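You operate a simulated robot arm through the tools that you are given. There is no shell and no other tool.

The job below is to be done with a simulated robot arm. You get a single attempt, and the scene is never put back.

TASK
Zero the yellow gauge, then feed the head in about 0.12 mm on it with the knob.
Fine: loosen the orange and black levers for it and tighten both again.
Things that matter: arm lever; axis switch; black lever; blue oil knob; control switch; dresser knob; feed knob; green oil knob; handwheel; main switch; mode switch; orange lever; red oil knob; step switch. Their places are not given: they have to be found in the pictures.

Only the result counts: the job must be done as asked and must still hold three seconds after the hand-in. Knocking over, shifting, dropping, spilling or breaking anything else fails it.

THE ROBOT
A 6-joint arm with a two-finger parallel gripper, fixed in place. Base frame: the origin is on the floor under the middle of its stand, x ahead of it, y to its left, z up. Readings come in m, degrees, newtons and seconds.
With the tool pointing down near the work surface it reaches from about 0.24 to 0.64 m from the base axis. Its first joint turns from -66.0 to 66.0 degrees. Payload 2.7 kg.
The tool frame sits at the grasp point between the pads (the TCP): z along the fingers, y along the line on which they close. The tips reach 0.023 m beyond it. The gripper opens to 0.094 m. The fingers are 0.038 m wide and 0.01 m thick; the gripper's body (0.054 by 0.096 m) begins 0.039 m behind the TCP.
Orientation is that of the tool frame in the base frame, as a unit quaternion [x, y, z, w]. With the fingers straight down and closing along the base's y, the tool's x points along the base's -x, its y along +y and its z along -z.

THE INTERFACE
- The arm moves only by the tool arm_command. Its argument "moves" is a list of rows, each a list of 3 entries, a list of its own where there are three numbers: the shift along the base's x, y, z in m, then the turn, a rotation vector about the base's x, y, z in degrees, then the gripper command, from -1 (shut) to 1 (fully open), values between in proportion. In form: [[[x, y, z], [wx, wy, wz], claw], ...]. A call has 1 to 20 rows; each row shifts and turns the commanded pose from where the row before left it. Rows are played at 5 a second. More than 0.05 m and 8.6 degrees between two rows, or a gripper value outside its range, and nothing of the call is played. A pose out of reach is approached as far as the arm can. The call stops where the force on the tool passes 90 N (or 10 N more than at its start, if that is more) or the arm is blocked; 0.2 s more then pass. Each finger travels about 0.045 m/s and halts on what it meets, pressing with about 32 N; the grip force reading is that of the motor and also rises with nothing between the fingers. The clock runs only during rows and for 0.2 s after the last one: add rows that do not move to give the fingers time. It gives the time, the measured TCP pose, the force on the tool (base axes), the opening and the grip force at its end, in the units of the frame above (readings bear some noise), with the torque about the TCP (base axes, N m) and any sound that the robot's microphone picked up, and new pictures: "show" is both (left out), scene, wrist or none.
- Cameras (640 x 400 px; columns grow to the right, rows downward): "scene" is fixed at [0.0928, -0.4428, 1.4157]; the picture's right is [0.61, -0.79, 0.00], its down [-0.35, -0.27, -0.89] and it looks along [0.71, 0.55, -0.45] (base axes); focal length 255 px, centre (320, 200). "wrist" rides on the gripper at [0.086, 0.016, -0.074] in the tool frame; the picture's right is [-0.18, 0.98, 0.00], its down [-0.58, -0.11, -0.81] and it looks along [-0.79, -0.15, 0.59] (tool axes); focal length 243 px, centre (320, 200).
- point_at(camera, pixels): there is no depth. For up to 12 entries [column, row, z] of the newest picture of that camera ("zoom" is the newest enlarged one), the place [x, y] in the base frame at which the ray of that pixel passes the height z, good to about 0.002 m. It takes no simulated time.
- close_up(camera, box): a new picture of the part [left, top, right, bottom] of that camera's present view, enlarged. It takes no simulated time.
- job_done(): hands the job in; it is judged then, once.

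Leave the gripper open and the arm clear of the work at the hand-in unless told otherwise.

The tools are called after "Call:" by a JSON object that holds its "method" and its "body". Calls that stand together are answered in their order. arm_command: Moves the arm, as the interface text tells. Its arguments: {"type":"object","properties":{"moves":{"type":"array"},"show":{"type":"string","enum":["both","scene","wrist","none"]}},"required":["moves"]} The other tools are called the same way: point_at (camera, pixels) gives the place at which the rays of pixels pass given heights; close_up (camera, box) takes an enlarged picture of a part of a camera's view; job_done () hands the job in.

At the start:

```text
time: 0.0
tcp_pos: [0.3962, 0.0354, 1.1766]
tool_rot: [0.0, 1.0, -0.001, 0.001]
contact_force: [-0.1, 0.4, -0.5]
wrist_torque: [-0.01, -0.01, -0.01]
gripper_width: 0.0937
grasp_force: 0.1
```

scene: 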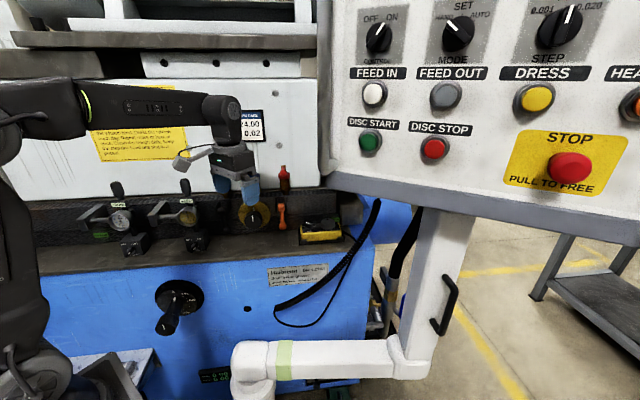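
wrist: 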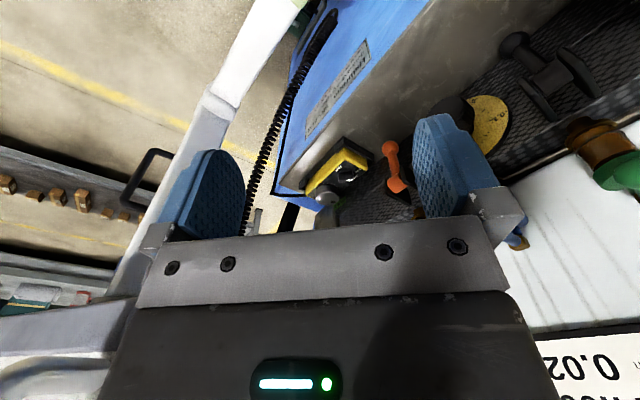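

I see a grinding machine with a control panel on the right, and gauges, levers and a handwheel in the middle. I'll enlarge the middle part (columns 80-350, rows 90-270), the panel and the lower part before I move anything.

Call:
{"method": "close_up", "body": {"camera": "scene", "box": [180, 140, 350, 250]}}

Call:
{"method": "close_up", "body": {"camera": "scene", "box": [70, 160, 240, 270]}}

Call:
{"method": "close_up", "body": {"camera": "scene", "box": [80, 80, 280, 170]}}

Call:
{"method": "close_up", "body": {"camera": "wrist", "box": [260, 0, 640, 240]}}

Call:
{"method": "close_up", "body": {"camera": "scene", "box": [130, 250, 350, 400]}}

Call:
{"method": "close_up", "body": {"camera": "scene", "box": [320, 0, 640, 200]}}

```text
3.64 times, centred on (265, 195) of scene
```

zoom: 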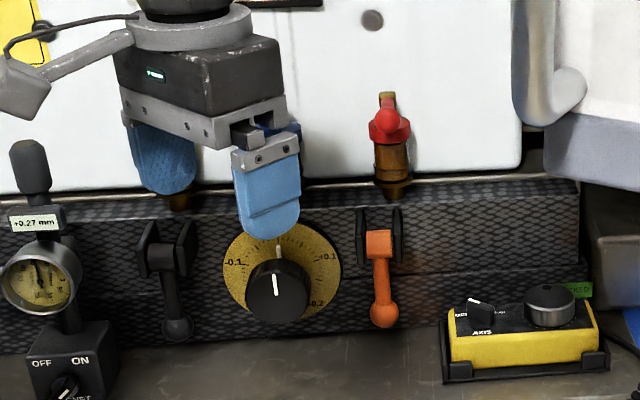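

```text
3.64 times, centred on (155, 215) of scene
```

zoom: 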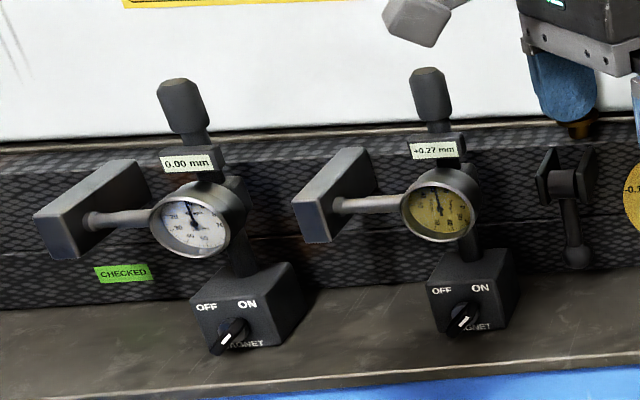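

```text
3.20 times, centred on (180, 125) of scene
```

zoom: 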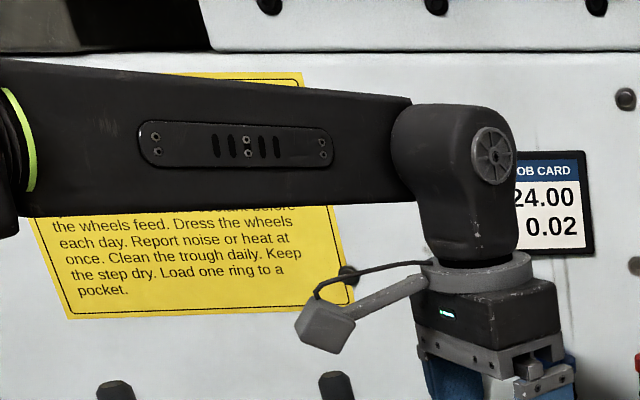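

```text
1.67 times, centred on (450, 120) of wrist
```

zoom: 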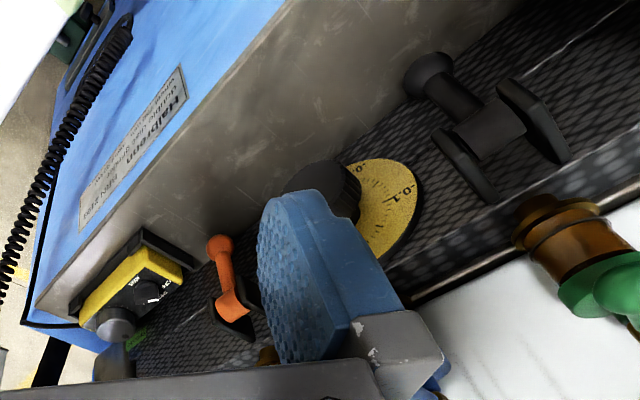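

```text
2.67 times, centred on (240, 325) of scene
```

zoom: 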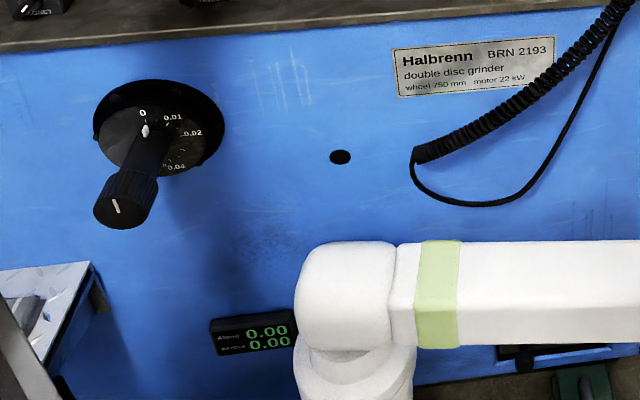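

```text
2.00 times, centred on (480, 100) of scene
```

zoom: 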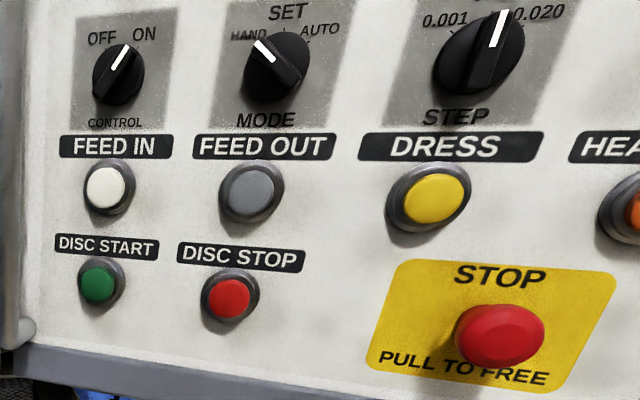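

I worked out positions from both pictures. The feed knob (scene ~253,220) is near (0.54, 0.19, 0.96). The orange lever ball (scene ~282,227) is near (0.60, 0.115, 0.94). The black lever ball (scene ~226,230) is near (0.48, 0.265, 0.925). The machine face points about 38° off the base's x axis. I'll back off a little and turn the tool 38° about z, so the wrist camera looks straight at the face.

Call:
{"method": "arm_command", "body": {"moves": [[[-0.022, 0.017, 0.005], [0, 0, 7.6], 1], [[-0.022, 0.017, 0.005], [0, 0, 7.6], 1], [[-0.022, 0.017, 0.005], [0, 0, 7.6], 1], [[-0.022, 0.017, 0.005], [0, 0, 7.6], 1], [[-0.022, 0.017, 0.005], [0, 0, 7.6], 1], [[0, 0, 0], [0, 0, 0], 1]]}}

```text
time: 1.4
tcp_pos: [0.2873, 0.1204, 1.2021]
tool_rot: [-0.326, 0.945, 0.0, 0.001]
contact_force: [0.4, 0.5, 0.2]
wrist_torque: [-0.02, 0.02, -0.01]
gripper_width: 0.0941
grasp_force: 0.0
```

scene: 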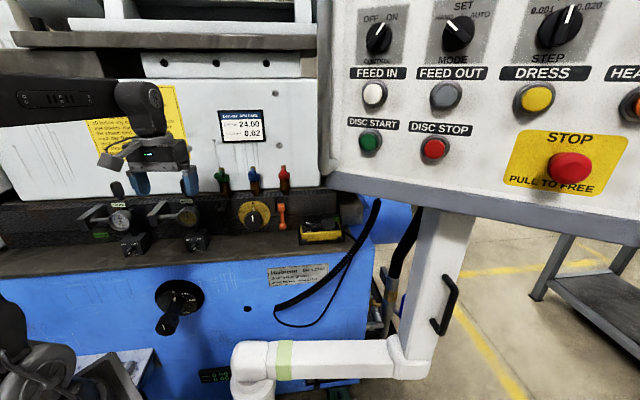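
wrist: 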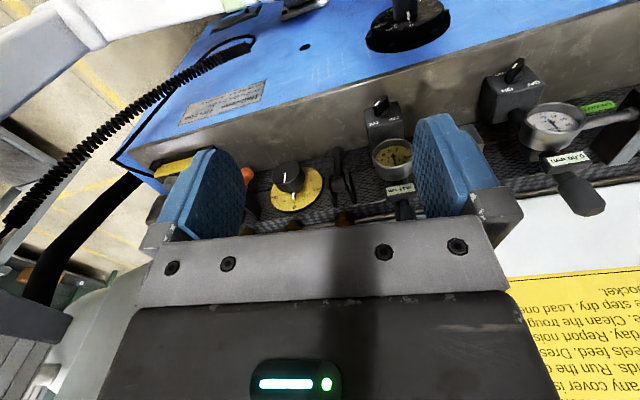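

Now I see the face upside-down between the fingers, with the knob dial, the levers and both gauges. I'll enlarge several parts of both views.

Call:
{"method": "close_up", "body": {"camera": "wrist", "box": [220, 80, 440, 220]}}

Call:
{"method": "close_up", "body": {"camera": "scene", "box": [180, 150, 350, 256]}}

Call:
{"method": "close_up", "body": {"camera": "scene", "box": [140, 180, 220, 260]}}

Call:
{"method": "close_up", "body": {"camera": "scene", "box": [0, 80, 280, 255]}}

Call:
{"method": "close_up", "body": {"camera": "wrist", "box": [460, 50, 640, 220]}}

```text
2.86 times, centred on (330, 150) of wrist
```

zoom: 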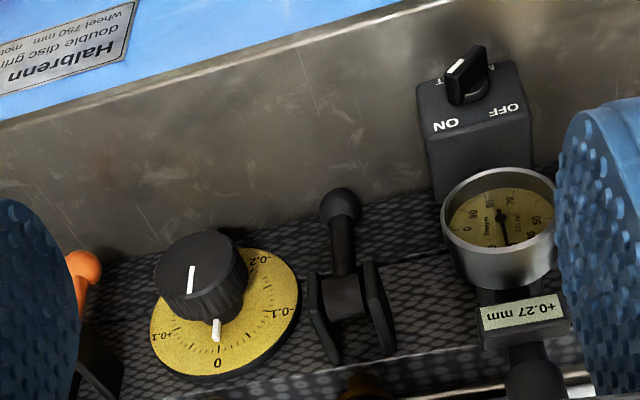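

```text
3.76 times, centred on (265, 203) of scene
```

zoom: 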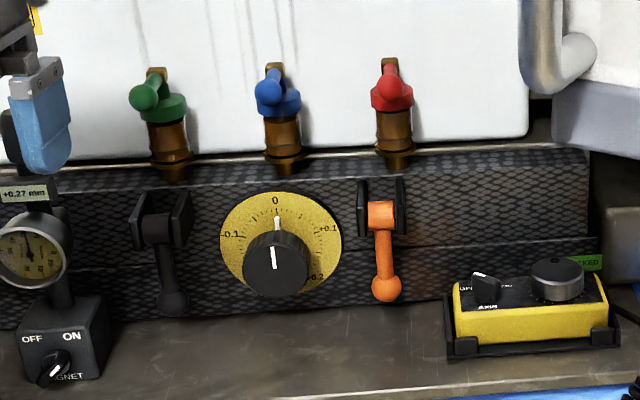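

```text
5.00 times, centred on (180, 220) of scene
```

zoom: 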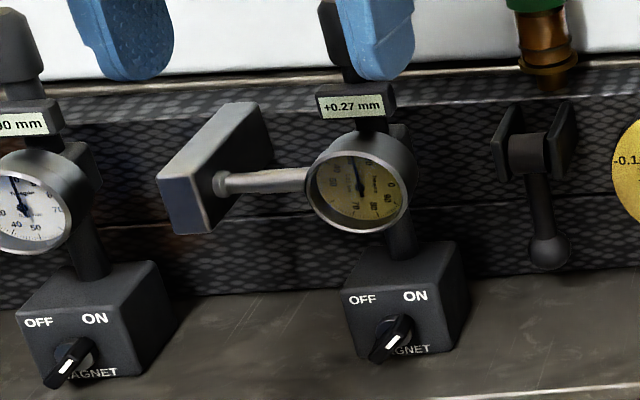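

```text
2.29 times, centred on (140, 168) of scene
```

zoom: 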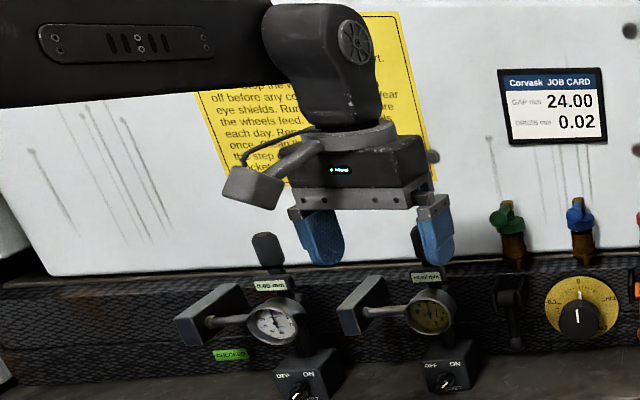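

```text
2.35 times, centred on (550, 135) of wrist
```

zoom: 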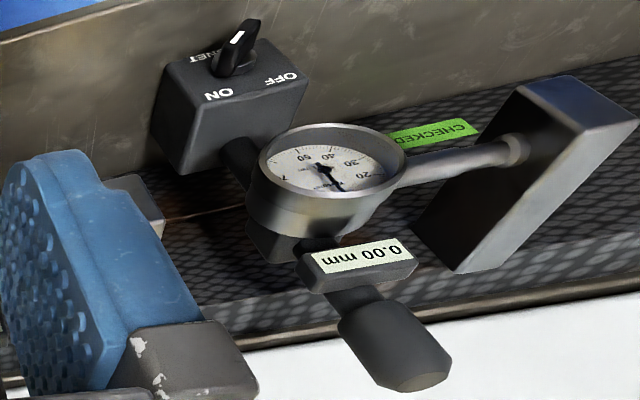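

The yellow gauge's label reads "+0.27 mm". Its face is near (0.373, 0.271, 1.027) and about 0.06 m across. The feed dial reads 0 and both levers hang down. I'll bring the wrist camera closer to the yellow gauge to see how it is zeroed, keeping about 0.1 m clear of it.

Call:
{"method": "arm_command", "body": {"moves": [[[0.0006, 0.0195, -0.0175], [0, 0, 0], 1], [[0.0006, 0.0195, -0.0175], [0, 0, 0], 1], [[0.0006, 0.0195, -0.0175], [0, 0, 0], 1], [[0.0006, 0.0195, -0.0175], [0, 0, 0], 1], [[0, 0, 0], [0, 0, 0], 1]]}}

```text
time: 2.6
tcp_pos: [0.2904, 0.1995, 1.1322]
tool_rot: [-0.326, 0.945, 0.001, 0.0]
contact_force: [-0.1, 0.2, 0.4]
wrist_torque: [-0.01, 0.0, 0.02]
gripper_width: 0.0942
grasp_force: 0.1
```

scene: 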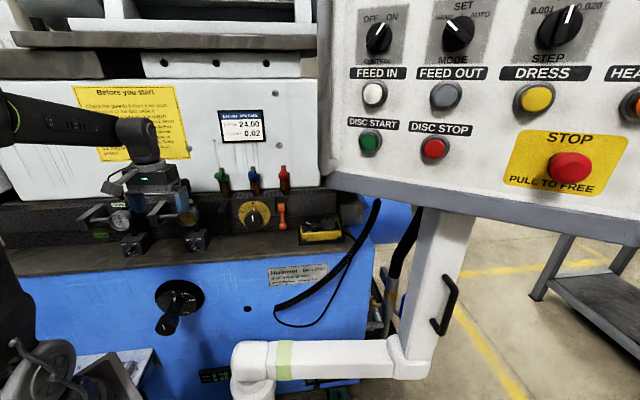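
wrist: 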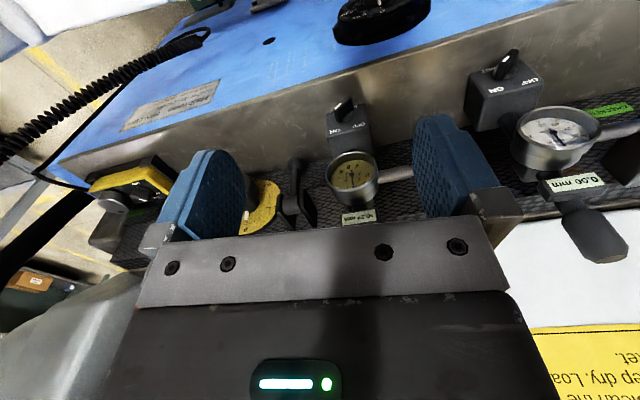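

Call:
{"method": "close_up", "body": {"camera": "wrist", "box": [300, 90, 420, 235]}}

Call:
{"method": "close_up", "body": {"camera": "wrist", "box": [310, 140, 400, 230]}}

Call:
{"method": "close_up", "body": {"camera": "scene", "box": [80, 80, 190, 170]}}

Call:
{"method": "close_up", "body": {"camera": "wrist", "box": [60, 130, 200, 240]}}

```text
2.76 times, centred on (360, 162) of wrist
```

zoom: 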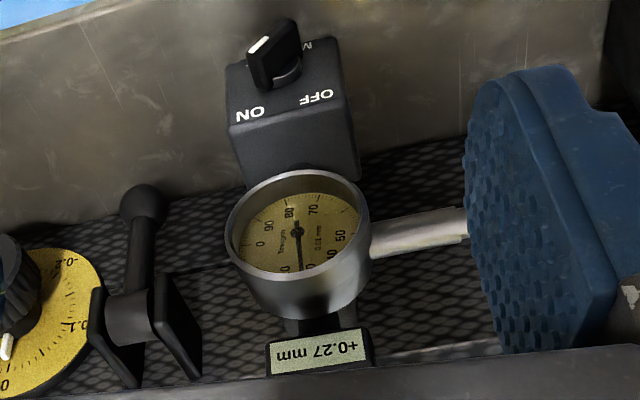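

```text
4.44 times, centred on (355, 185) of wrist
```

zoom: 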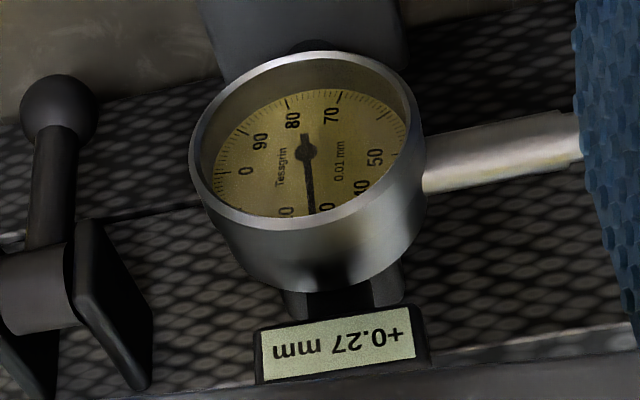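

```text
4.44 times, centred on (135, 125) of scene
```

zoom: 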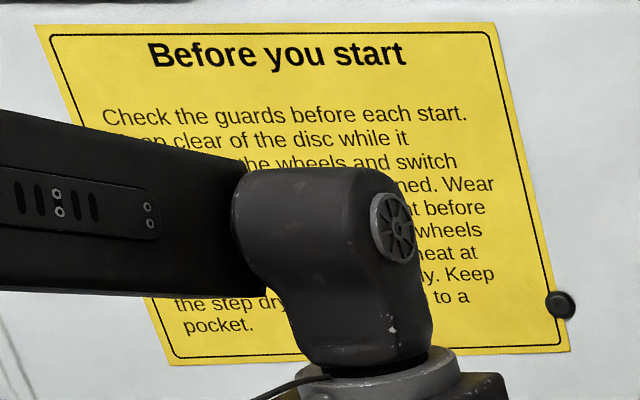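

```text
3.64 times, centred on (130, 185) of wrist
```

zoom: 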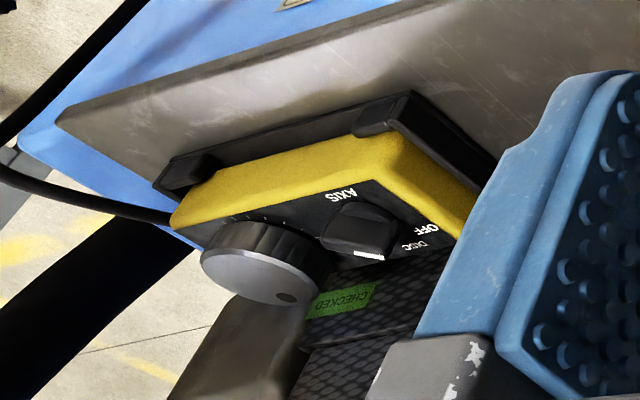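

The dial face is turned so that about 27 sits under the needle, which points straight up. The bezel and face evidently have to be turned about 97° counter-clockwise, seen from the front, to bring 0 under the needle. Before gripping it I want a straight-on view for exact positions, so I'll pitch the tool up about 36° and stay back.

Call:
{"method": "arm_command", "body": {"moves": [[[-0.0034, -0.0027, -0.014], [4.435, -5.674, 0], 1], [[-0.0034, -0.0027, -0.014], [4.435, -5.674, 0], 1], [[-0.0034, -0.0027, -0.014], [4.435, -5.674, 0], 1], [[-0.0034, -0.0027, -0.014], [4.435, -5.674, 0], 1], [[-0.0034, -0.0027, -0.014], [4.435, -5.674, 0], 1], [[0, 0, 0], [0, 0, 0], 1]]}}

```text
time: 4.0
tcp_pos: [0.2734, 0.1856, 1.0613]
tool_rot: [-0.31, 0.899, 0.101, 0.292]
contact_force: [0.3, 0.0, 0.7]
wrist_torque: [0.0, 0.0, -0.03]
gripper_width: 0.0941
grasp_force: 0.1
```

scene: 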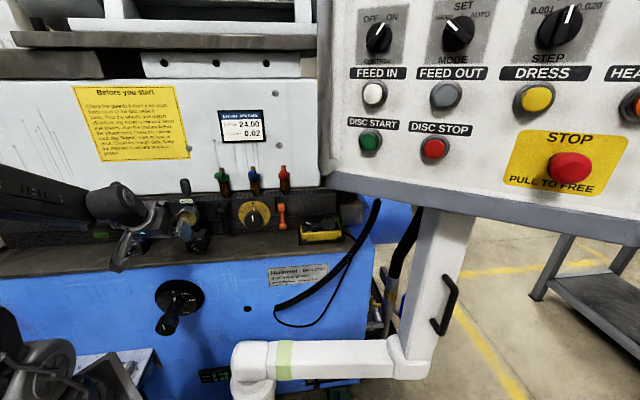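
wrist: 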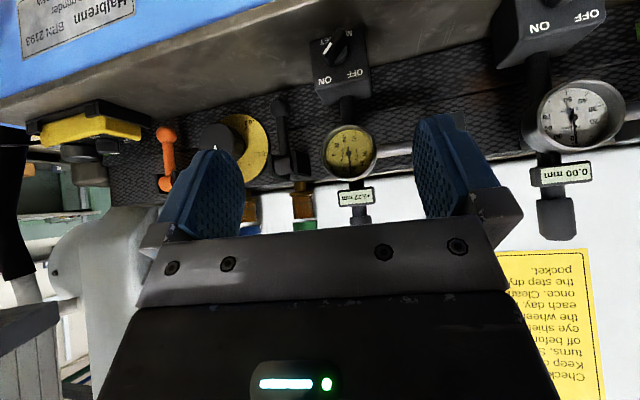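

Good straight-on view. The yellow gauge is at wrist (350,152). I'll enlarge it, along with the knob and levers and the notice.

Call:
{"method": "close_up", "body": {"camera": "wrist", "box": [300, 90, 430, 235]}}

Call:
{"method": "close_up", "body": {"camera": "wrist", "box": [140, 80, 330, 200]}}

Call:
{"method": "close_up", "body": {"camera": "scene", "box": [70, 80, 190, 165]}}

Call:
{"method": "close_up", "body": {"camera": "wrist", "box": [490, 60, 640, 250]}}

```text
2.76 times, centred on (365, 162) of wrist
```

zoom: 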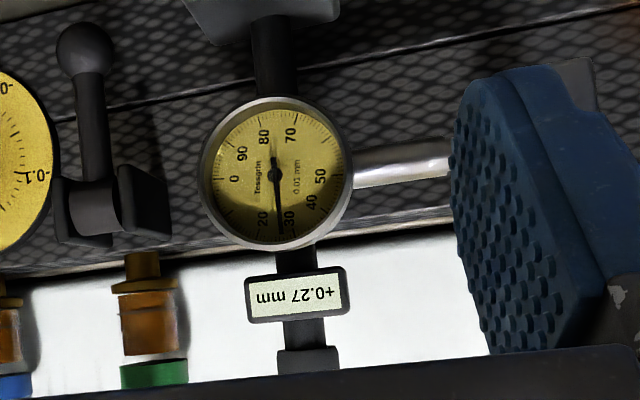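

```text
3.33 times, centred on (235, 140) of wrist
```

zoom: 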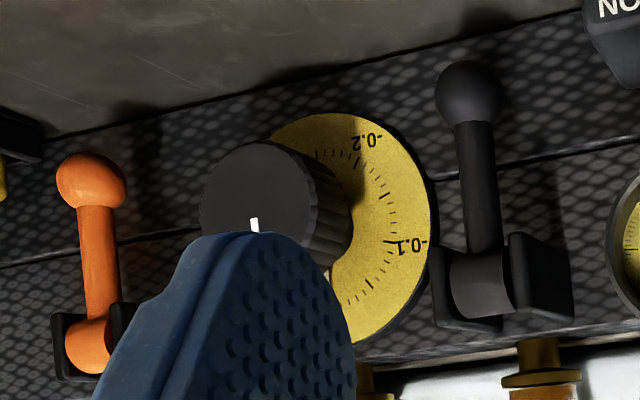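

```text
4.71 times, centred on (130, 122) of scene
```

zoom: 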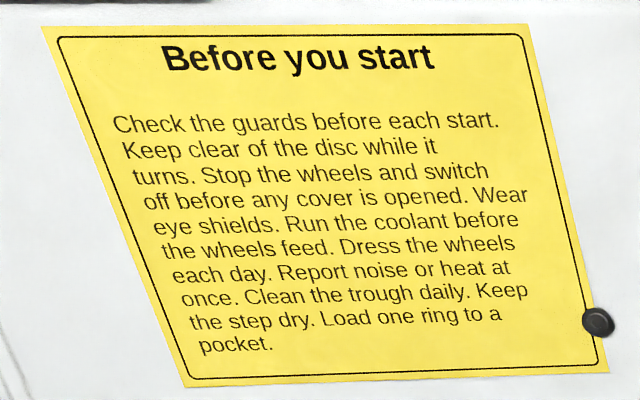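

```text
2.11 times, centred on (565, 155) of wrist
```

zoom: 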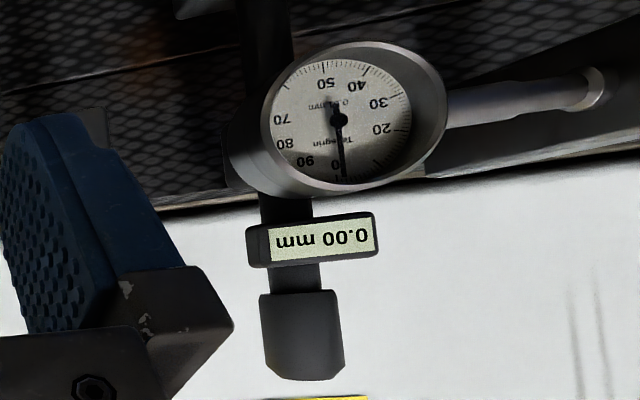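

The dial reads about 27 under the needle, with 0 at the 3 o'clock side in normal view, and the label agrees. Now I'll collect exact rays for the bezel, the label and the lever and knob points, to fix their positions.

Call:
{"method": "point_at", "body": {"camera": "wrist", "pixels": [[349.1, 152.9, 1.0], [349.1, 152.9, 1.05], [322.0, 153.0, 1.0], [322.0, 153.0, 1.05], [376.9, 150.0, 1.0], [376.9, 150.0, 1.05], [349.5, 124.8, 1.0], [349.5, 124.8, 1.05], [351, 179.5, 1.0], [351, 179.5, 1.03], [356.3, 196.5, 1.0], [356.3, 196.5, 1.06]]}}

Call:
{"method": "point_at", "body": {"camera": "scene", "pixels": [[252.6, 219.7, 0.95], [252.6, 219.7, 1.0], [282.3, 226.6, 0.95], [225.7, 230.2, 0.95], [188, 218.0, 1.02]]}}

```text
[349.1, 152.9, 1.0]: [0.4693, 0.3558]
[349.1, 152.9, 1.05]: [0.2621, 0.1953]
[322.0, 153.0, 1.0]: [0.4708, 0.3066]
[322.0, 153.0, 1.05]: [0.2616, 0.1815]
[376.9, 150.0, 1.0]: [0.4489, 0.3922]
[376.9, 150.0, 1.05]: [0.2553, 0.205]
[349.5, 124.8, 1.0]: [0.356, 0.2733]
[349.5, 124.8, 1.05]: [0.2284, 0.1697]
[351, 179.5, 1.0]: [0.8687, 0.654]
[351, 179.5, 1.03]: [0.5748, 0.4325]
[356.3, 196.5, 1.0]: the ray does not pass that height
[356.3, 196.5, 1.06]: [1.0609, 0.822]
```

```text
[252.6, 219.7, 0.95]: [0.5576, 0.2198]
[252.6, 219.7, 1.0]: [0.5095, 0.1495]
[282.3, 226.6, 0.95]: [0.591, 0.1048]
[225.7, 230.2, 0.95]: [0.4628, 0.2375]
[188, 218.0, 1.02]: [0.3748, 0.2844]
```

The bezel's centre is near (0.368, 0.276, 1.0235), about 0.055 m across, with its front at depth n≈0.46 along the face normal. The measuring stem leaves its left side at n≈0.477. I'll now bring the tool level, fingers pointing into the face, about 0.08 m in front of the gauge.

Call:
{"method": "arm_command", "body": {"moves": [[[0.0045, 0.0059, -0.0054], [4.752, -6.079, 0], 1], [[0.0045, 0.0059, -0.0054], [4.752, -6.079, 0], 1], [[0.0045, 0.0059, -0.0054], [4.752, -6.079, 0], 1], [[0.0045, 0.0059, -0.0054], [4.752, -6.079, 0], 1], [[0.0045, 0.0059, -0.0054], [4.752, -6.079, 0], 1], [[0.0045, 0.0059, -0.0054], [4.752, -6.079, 0], 1], [[0.0045, 0.0059, -0.0054], [4.752, -6.079, 0], 1], [[0, 0, 0], [0, 0, 0], 1]]}}

```text
time: 5.8
tcp_pos: [0.336, 0.2315, 1.0544]
tool_rot: [-0.24, 0.691, 0.224, 0.644]
contact_force: [0.8, 0.1, -0.6]
wrist_torque: [0.0, -0.05, 0.0]
gripper_width: 0.0941
grasp_force: 0.0
out of reach, approached as far as the arm can: row 1, 2, 4, 5, 6
```

scene: 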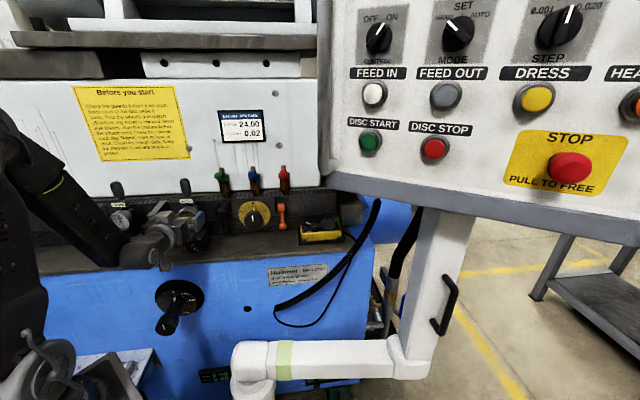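
wrist: 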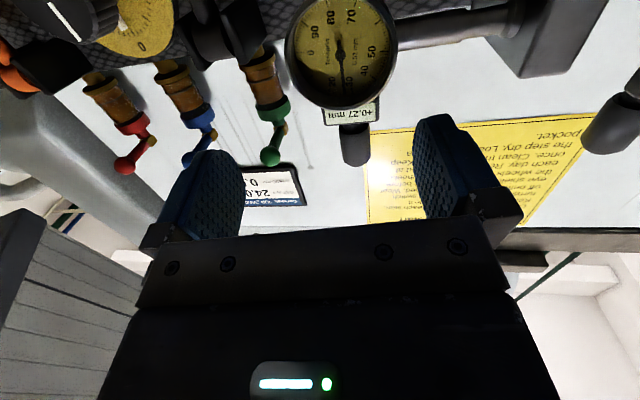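

The tool is now about level but the arm was limited near the start of that move. It sits at (0.336, 0.2315, 1.054), about 4° below level, at n≈0.407. Next I'll roll the tool 40° counter-clockwise (seen from the front) about the face normal, so the camera swings out to the lower right, and correct the pitch.

Call:
{"method": "arm_command", "body": {"moves": [[[0, 0, 0], [-5.811, -5.558, 0], 1], [[0, 0, 0], [-5.811, -5.558, 0], 1], [[0, 0, 0], [-5.811, -5.558, 0], 1], [[0, 0, 0], [-5.811, -5.558, 0], 1], [[0, 0, 0], [-5.811, -5.558, 0], 1], [[0, 0, 0], [0, 0, 0], 1]]}}

```text
time: 7.2
tcp_pos: [0.3353, 0.2315, 1.0547]
tool_rot: [-0.438, 0.551, -0.02, 0.71]
contact_force: [0.1, -0.9, 0.1]
wrist_torque: [0.07, 0.01, -0.01]
gripper_width: 0.094
grasp_force: 0.1
```

scene: 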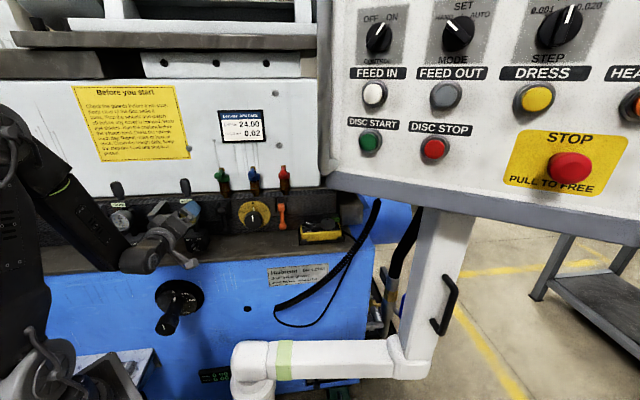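
wrist: 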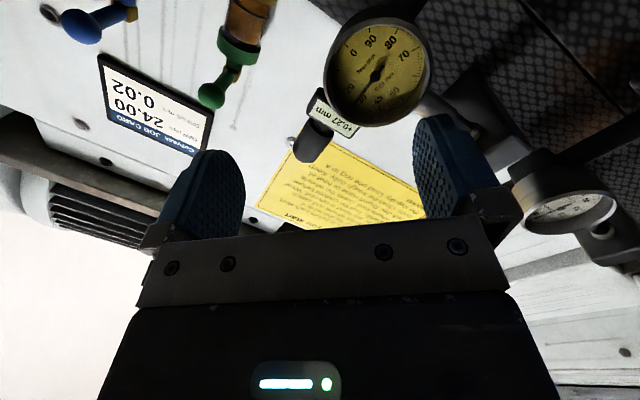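

The tool axis is now level, at azimuth about 36.9°. I'll check the exact direction of the machine face using the long horizontal edges in the scene picture (table front edge and base plate lines).

Call:
{"method": "close_up", "body": {"camera": "scene", "box": [190, 150, 360, 256]}}

Call:
{"method": "close_up", "body": {"camera": "scene", "box": [0, 180, 230, 324]}}

Call:
{"method": "close_up", "body": {"camera": "wrist", "box": [300, 0, 460, 170]}}

```text
3.76 times, centred on (275, 203) of scene
```

zoom: 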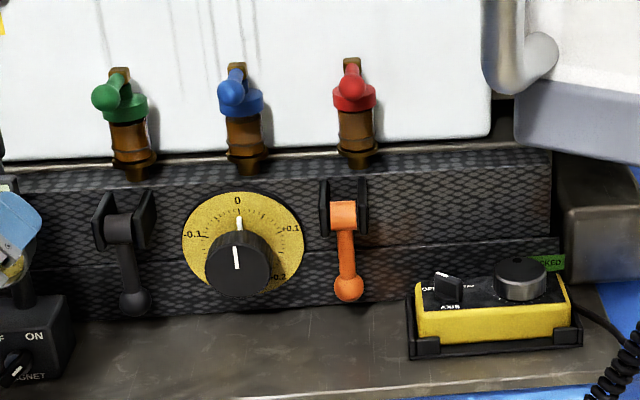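

```text
2.78 times, centred on (115, 252) of scene
```

zoom: 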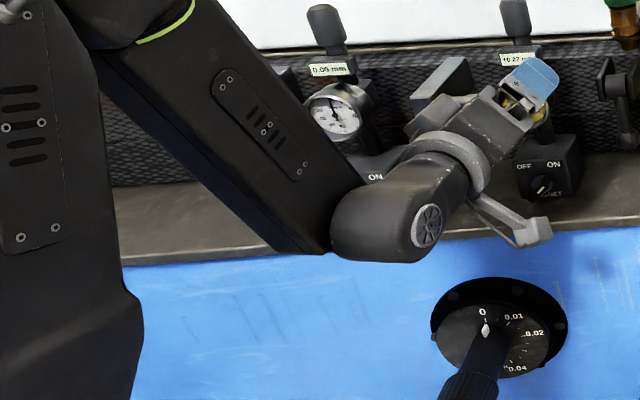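

```text
2.35 times, centred on (380, 85) of wrist
```

zoom: 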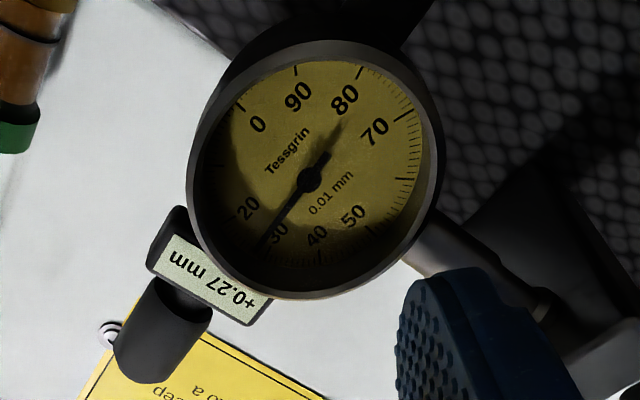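

Call:
{"method": "point_at", "body": {"camera": "scene", "pixels": [[44.9, 274.3, 0.917], [230.1, 261.4, 0.917], [296.3, 254.9, 0.917], [189.9, 193.2, 1.07], [320.2, 185.7, 1.07]]}}

Call:
{"method": "point_at", "body": {"camera": "wrist", "pixels": [[377.5, 71.4, 1.0], [377.5, 71.4, 1.03], [377, 76.5, 1.0], [377, 76.5, 1.03], [323.4, 77, 1.0], [323.4, 77, 1.03], [432, 74, 1.0], [432, 74, 1.03], [377, 16.9, 1.0], [377, 16.9, 1.03], [375, 126.3, 1.0], [375, 126.3, 1.03]]}}

```text
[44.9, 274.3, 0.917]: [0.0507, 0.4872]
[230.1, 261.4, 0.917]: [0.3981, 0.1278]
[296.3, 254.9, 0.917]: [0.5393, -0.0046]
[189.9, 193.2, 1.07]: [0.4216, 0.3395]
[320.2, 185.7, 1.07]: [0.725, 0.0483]
```

```text
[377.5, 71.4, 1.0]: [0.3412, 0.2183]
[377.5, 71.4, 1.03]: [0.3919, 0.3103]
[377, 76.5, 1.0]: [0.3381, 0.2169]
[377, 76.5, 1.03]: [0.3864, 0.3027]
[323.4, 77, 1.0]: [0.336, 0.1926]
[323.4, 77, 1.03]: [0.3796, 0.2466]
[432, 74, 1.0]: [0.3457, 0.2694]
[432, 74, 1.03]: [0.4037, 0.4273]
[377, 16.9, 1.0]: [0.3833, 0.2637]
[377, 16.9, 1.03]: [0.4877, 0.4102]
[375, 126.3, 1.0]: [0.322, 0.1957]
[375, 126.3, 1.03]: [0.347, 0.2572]
```

The table edge shows the machine face is square to azimuth 45°, so depth is N=(x+y)/√2 and right is R=(x−y)/√2. Triangulating again puts the gauge axis at R≈0.066, z≈1.0225, with the rim front at N≈0.458. I'll turn the tool to azimuth 45°, line it up with the axis and stop about 25 mm short of the bezel.

Call:
{"method": "arm_command", "body": {"moves": [[[0.0004, 0.0039, -0.0107], [0, 0, 2.71], 1], [[0.0004, 0.0039, -0.0107], [0, 0, 2.71], 1], [[0.0004, 0.0039, -0.0108], [0, 0, 2.71], 1], [[0, 0, 0], [0, 0, 0], 1]]}}

```text
time: 8.2
tcp_pos: [0.3365, 0.2434, 1.0233]
tool_rot: [-0.477, 0.519, 0.032, 0.709]
contact_force: [0.0, 0.0, 0.4]
wrist_torque: [0.02, 0.01, -0.03]
gripper_width: 0.0941
grasp_force: 0.1
```

scene: 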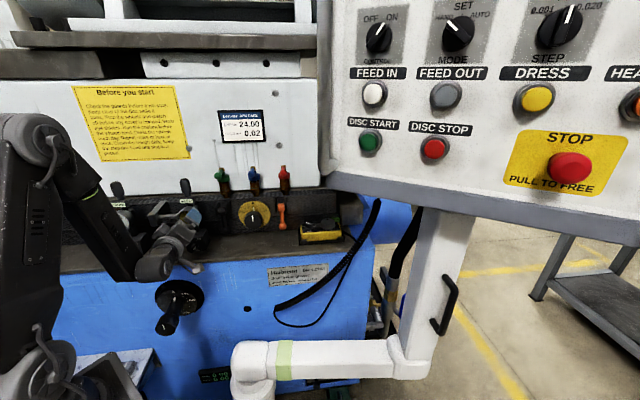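
wrist: 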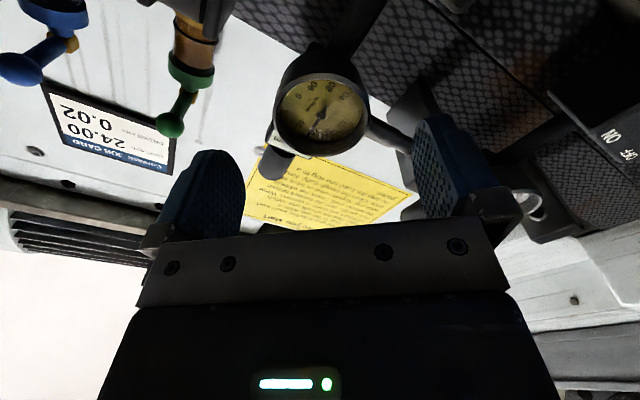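

Call:
{"method": "close_up", "body": {"camera": "wrist", "box": [230, 20, 430, 170]}}

Call:
{"method": "close_up", "body": {"camera": "scene", "box": [130, 170, 220, 280]}}

```text
2.67 times, centred on (330, 95) of wrist
```

zoom: 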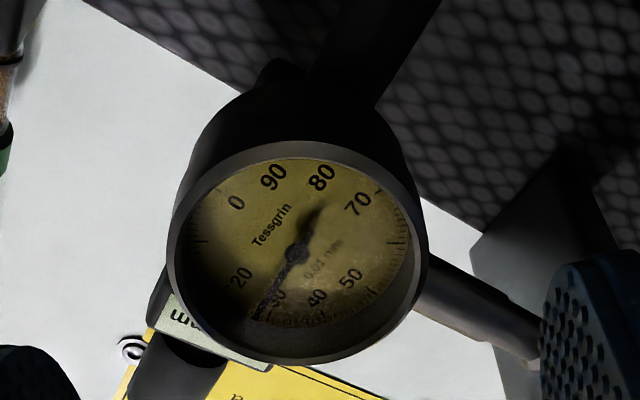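

```text
3.64 times, centred on (175, 225) of scene
```

zoom: 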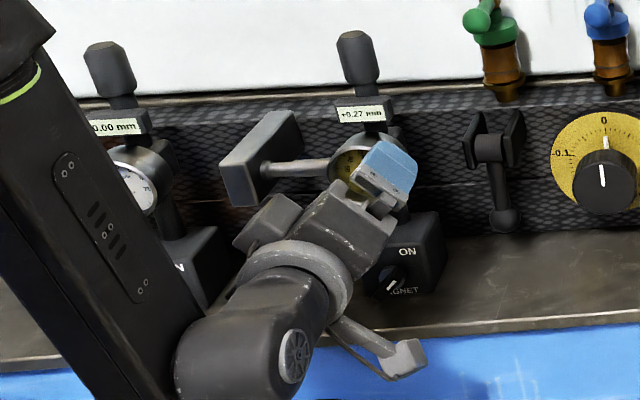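

The bezel is well centred between the fingers, with its rim centre at wrist (321,114). I'll move straight in 39 mm to TCP N≈0.449, which puts the tips about 10 mm past the rim and short of the stem. Then I'll check before closing.

Call:
{"method": "arm_command", "body": {"moves": [[[0.0092, 0.0092, -0.0003], [0, 0, 0], 1], [[0.0092, 0.0092, -0.0003], [0, 0, 0], 1], [[0.0092, 0.0092, -0.0002], [0, 0, 0], 1], [[0, 0, 0], [0, 0, 0], 1]]}}

```text
time: 9.2
tcp_pos: [0.3656, 0.271, 1.0212]
tool_rot: [-0.477, 0.518, 0.031, 0.709]
contact_force: [0.0, -0.3, -0.3]
wrist_torque: [-0.04, 0.01, 0.0]
gripper_width: 0.094
grasp_force: 0.0
```

scene: 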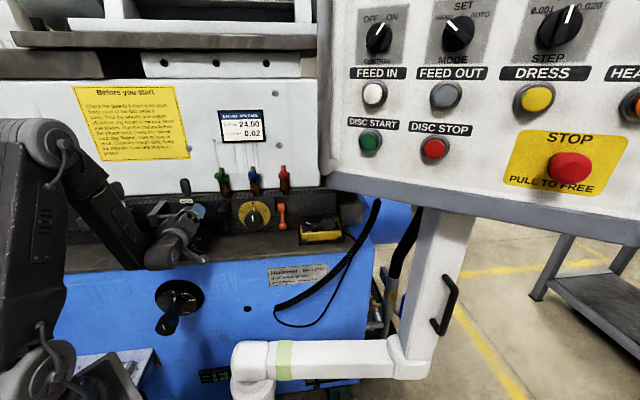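
wrist: 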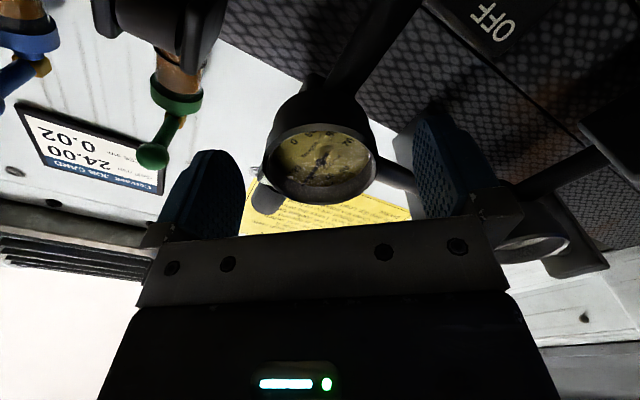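

The rim centre is now at wrist (320,166), with about 11 mm of overlap. I'll close the fingers on the bezel without moving, apart from a fraction of a millimetre of centring.

Call:
{"method": "arm_command", "body": {"moves": [[[-0.0004, 0.0004, 0.0008], [0, 0, 0], 1], [[0, 0, 0], [0, 0, 0], 0.4], [[0, 0, 0], [0, 0, 0], -1], [[0, 0, 0], [0, 0, 0], -1], [[0, 0, 0], [0, 0, 0], -1], [[0, 0, 0], [0, 0, 0], -1]]}}

```text
time: 10.6
tcp_pos: [0.3642, 0.2718, 1.0224]
tool_rot: [-0.476, 0.519, 0.032, 0.709]
contact_force: [-1.9, 1.9, 0.0]
wrist_torque: [0.08, 0.36, 0.07]
gripper_width: 0.0756
grasp_force: 32.5
```

scene: 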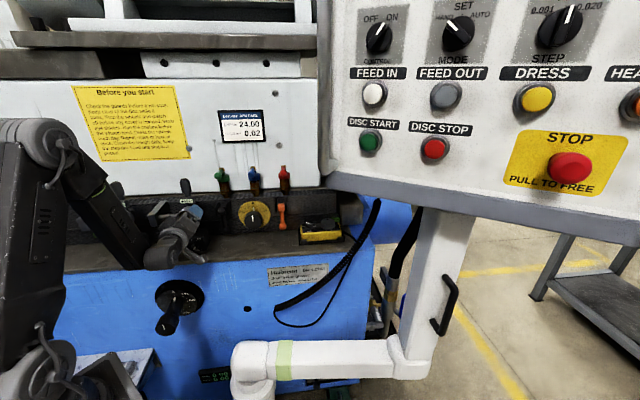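
wrist: 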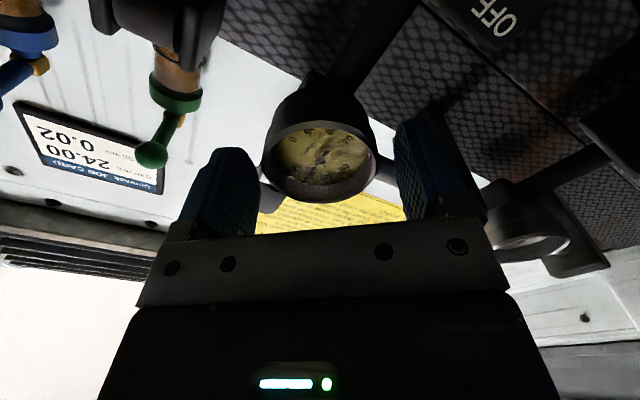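

The fingers stopped at 0.0756 m, wider than the bezel (~0.057 m), so something else is in the way. I'll enlarge the view before doing anything more.

Call:
{"method": "close_up", "body": {"camera": "wrist", "box": [160, 60, 500, 260]}}

Call:
{"method": "close_up", "body": {"camera": "scene", "box": [130, 170, 230, 270]}}

```text
1.88 times, centred on (330, 160) of wrist
```

zoom: 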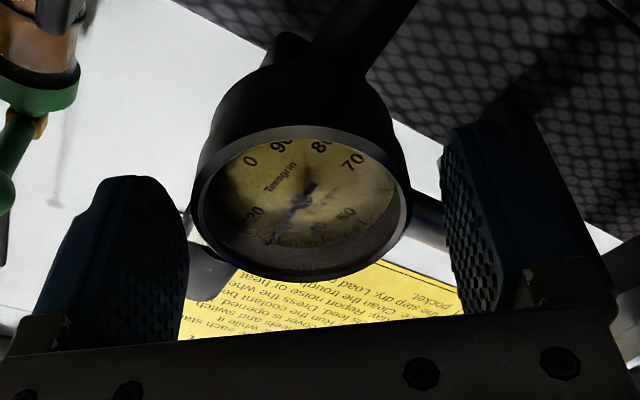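

```text
4.00 times, centred on (180, 220) of scene
```

zoom: 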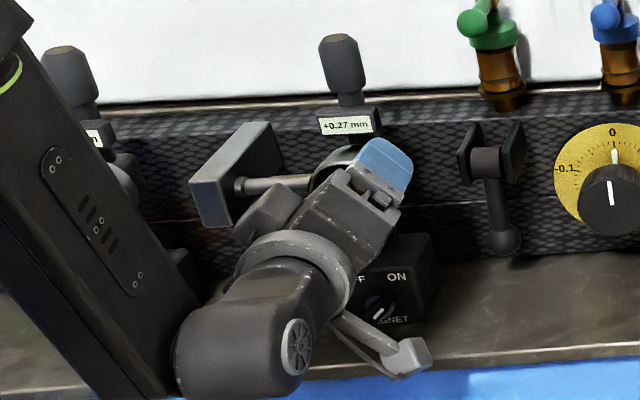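

The lower-left finger (right in the wrist picture) has its edge against the stem at wrist ~(385,175). The label still shows +0.27, so nothing has moved. I'll open again and roll 22° further counter-clockwise, so both fingers stay well clear of the stem.

Call:
{"method": "arm_command", "body": {"moves": [[[0, 0, 0], [0, 0, 0], 1], [[0, 0, 0], [0, 0, 0], 1], [[0, 0, 0], [0, 0, 0], 1], [[0, 0, 0], [-5.19, -5.19, 0], 1], [[0, 0, 0], [-5.19, -5.19, 0], 1], [[0, 0, 0], [-5.19, -5.19, 0], 1], [[0, 0, 0], [0, 0, 0], 1]]}}

```text
time: 12.2
tcp_pos: [0.3654, 0.2729, 1.0218]
tool_rot: [-0.568, 0.418, -0.103, 0.701]
contact_force: [0.1, 0.0, 0.7]
wrist_torque: [-0.01, -0.01, -0.01]
gripper_width: 0.0936
grasp_force: 0.1
```

scene: 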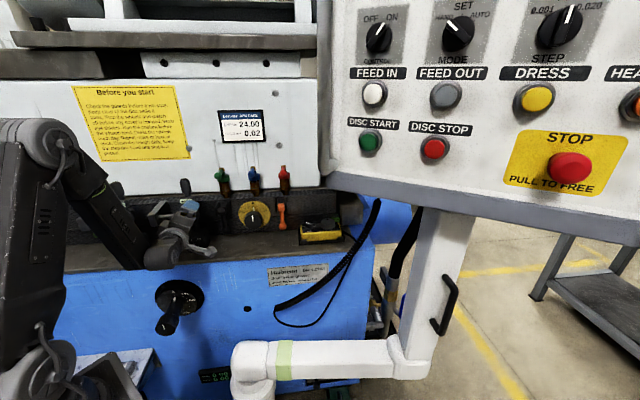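
wrist: 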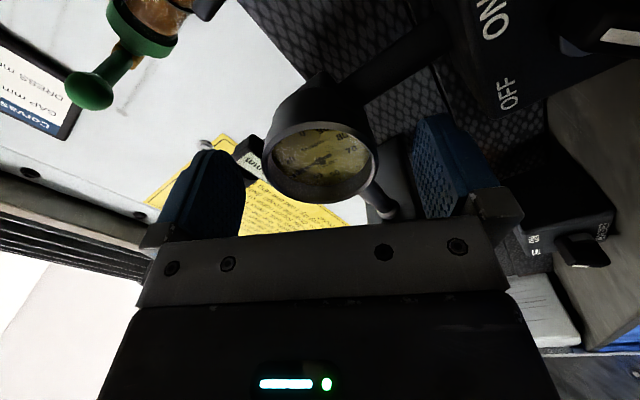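

Call:
{"method": "close_up", "body": {"camera": "wrist", "box": [160, 80, 480, 260]}}

Call:
{"method": "close_up", "body": {"camera": "scene", "box": [140, 170, 230, 270]}}

```text
2.00 times, centred on (320, 170) of wrist
```

zoom: 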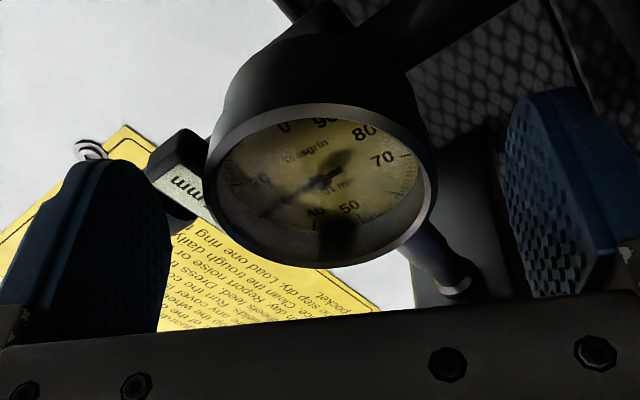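

```text
4.00 times, centred on (185, 220) of scene
```

zoom: 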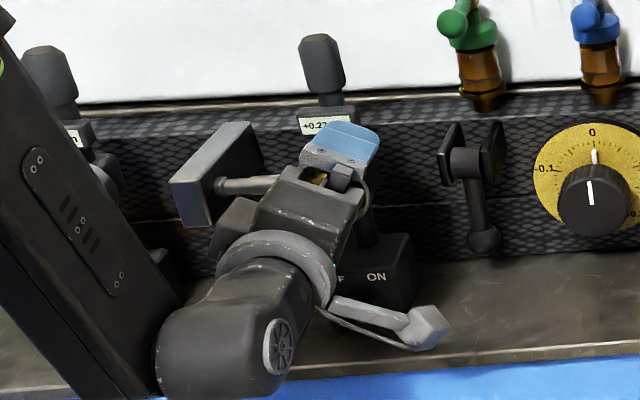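

At the new roll (fingers at 62° and 242°) both sides look free of the stem and the label. Closing again.

Call:
{"method": "arm_command", "body": {"moves": [[[0, 0, 0], [0, 0, 0], 0.4], [[0, 0, 0], [0, 0, 0], 0.1], [[0, 0, 0], [0, 0, 0], -1], [[0, 0, 0], [0, 0, 0], -1], [[0, 0, 0], [0, 0, 0], -1]]}}

```text
time: 13.4
tcp_pos: [0.3642, 0.2711, 1.0227]
tool_rot: [-0.567, 0.418, -0.104, 0.702]
contact_force: [1.4, -1.0, 2.0]
wrist_torque: [-0.41, -0.41, -0.04]
gripper_width: 0.0727
grasp_force: 32.2
```

scene: 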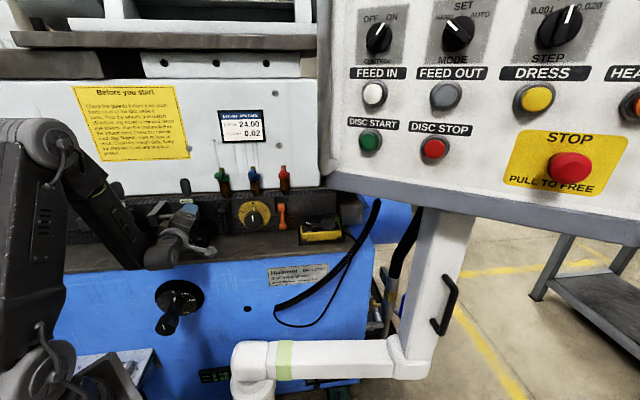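
wrist: 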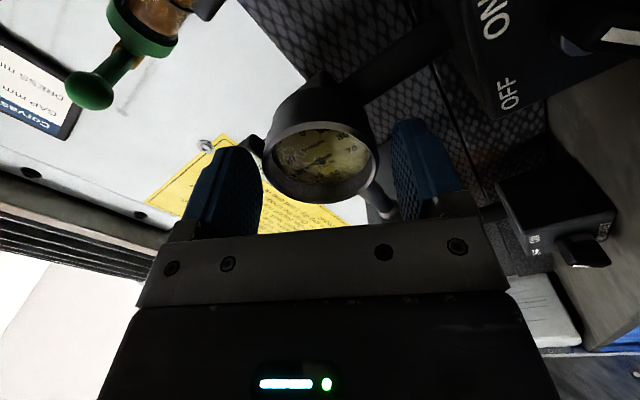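

Again it stopped early, at 0.0727 m. I'll look closely at both fingertips to see what they are touching.

Call:
{"method": "close_up", "body": {"camera": "wrist", "box": [170, 90, 310, 240]}}

Call:
{"method": "close_up", "body": {"camera": "wrist", "box": [320, 90, 480, 240]}}

Call:
{"method": "close_up", "body": {"camera": "scene", "box": [155, 180, 215, 240]}}

```text
2.67 times, centred on (240, 165) of wrist
```

zoom: 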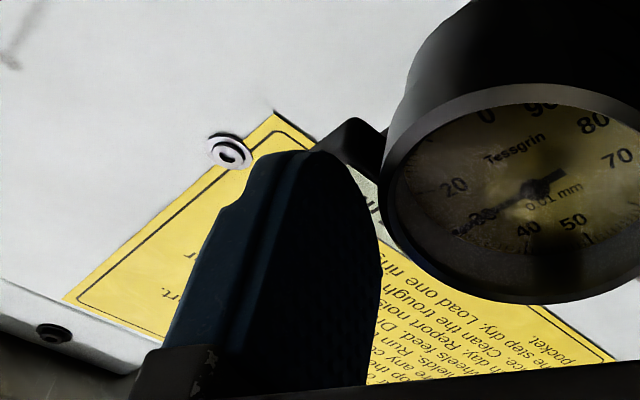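

```text
2.67 times, centred on (400, 165) of wrist
```

zoom: 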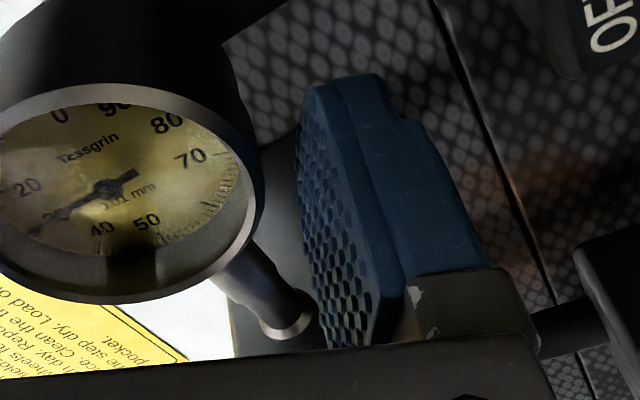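

```text
6.67 times, centred on (185, 210) of scene
```

zoom: 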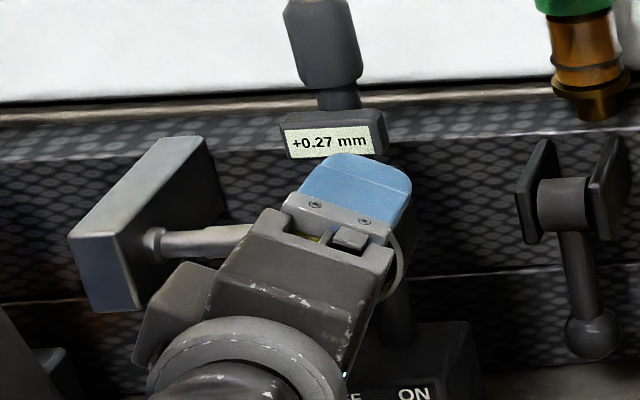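

The two blocked widths (0.0756 at 40°, 0.0727 at 62°) fit a square body of about 54 mm side being caught on its corners. The torque signs fit too. So the case behaves square there, and diagonal gripping can't work. I'll open and back out about 7 mm, so only the front ring is between the pads, then test a shallow grip.

Call:
{"method": "arm_command", "body": {"moves": [[[0, 0, 0], [0, 0, 0], 1], [[0, 0, 0], [0, 0, 0], 1], [[0, 0, 0], [0, 0, 0], 1], [[-0.005, -0.005, 0], [0, 0, 0], 1], [[0, 0, 0], [0, 0, 0], 0.4], [[0, 0, 0], [0, 0, 0], 0.1], [[0, 0, 0], [0, 0, 0], -0.4], [[0, 0, 0], [0, 0, 0], -0.4], [[0, 0, 0], [0, 0, 0], -0.4]]}}

```text
time: 15.4
tcp_pos: [0.3595, 0.2655, 1.0225]
tool_rot: [-0.568, 0.418, -0.104, 0.701]
contact_force: [-0.6, 0.3, -0.7]
wrist_torque: [-0.14, 0.14, 0.06]
gripper_width: 0.0573
grasp_force: 32.0
```

scene: 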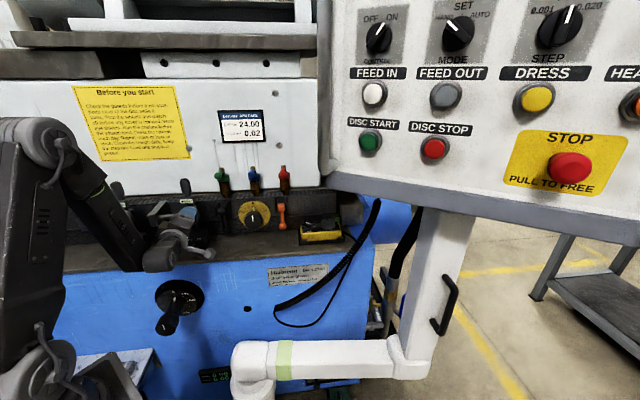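
wrist: 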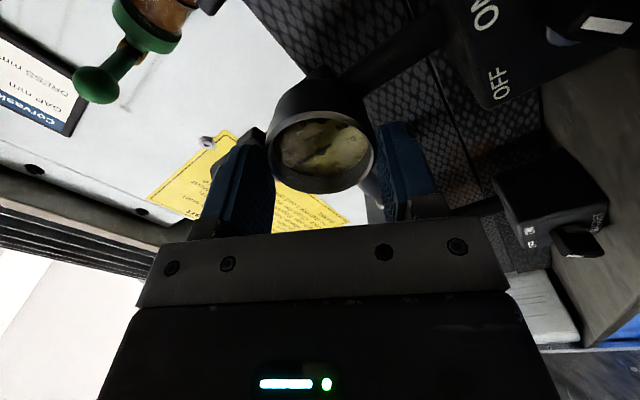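

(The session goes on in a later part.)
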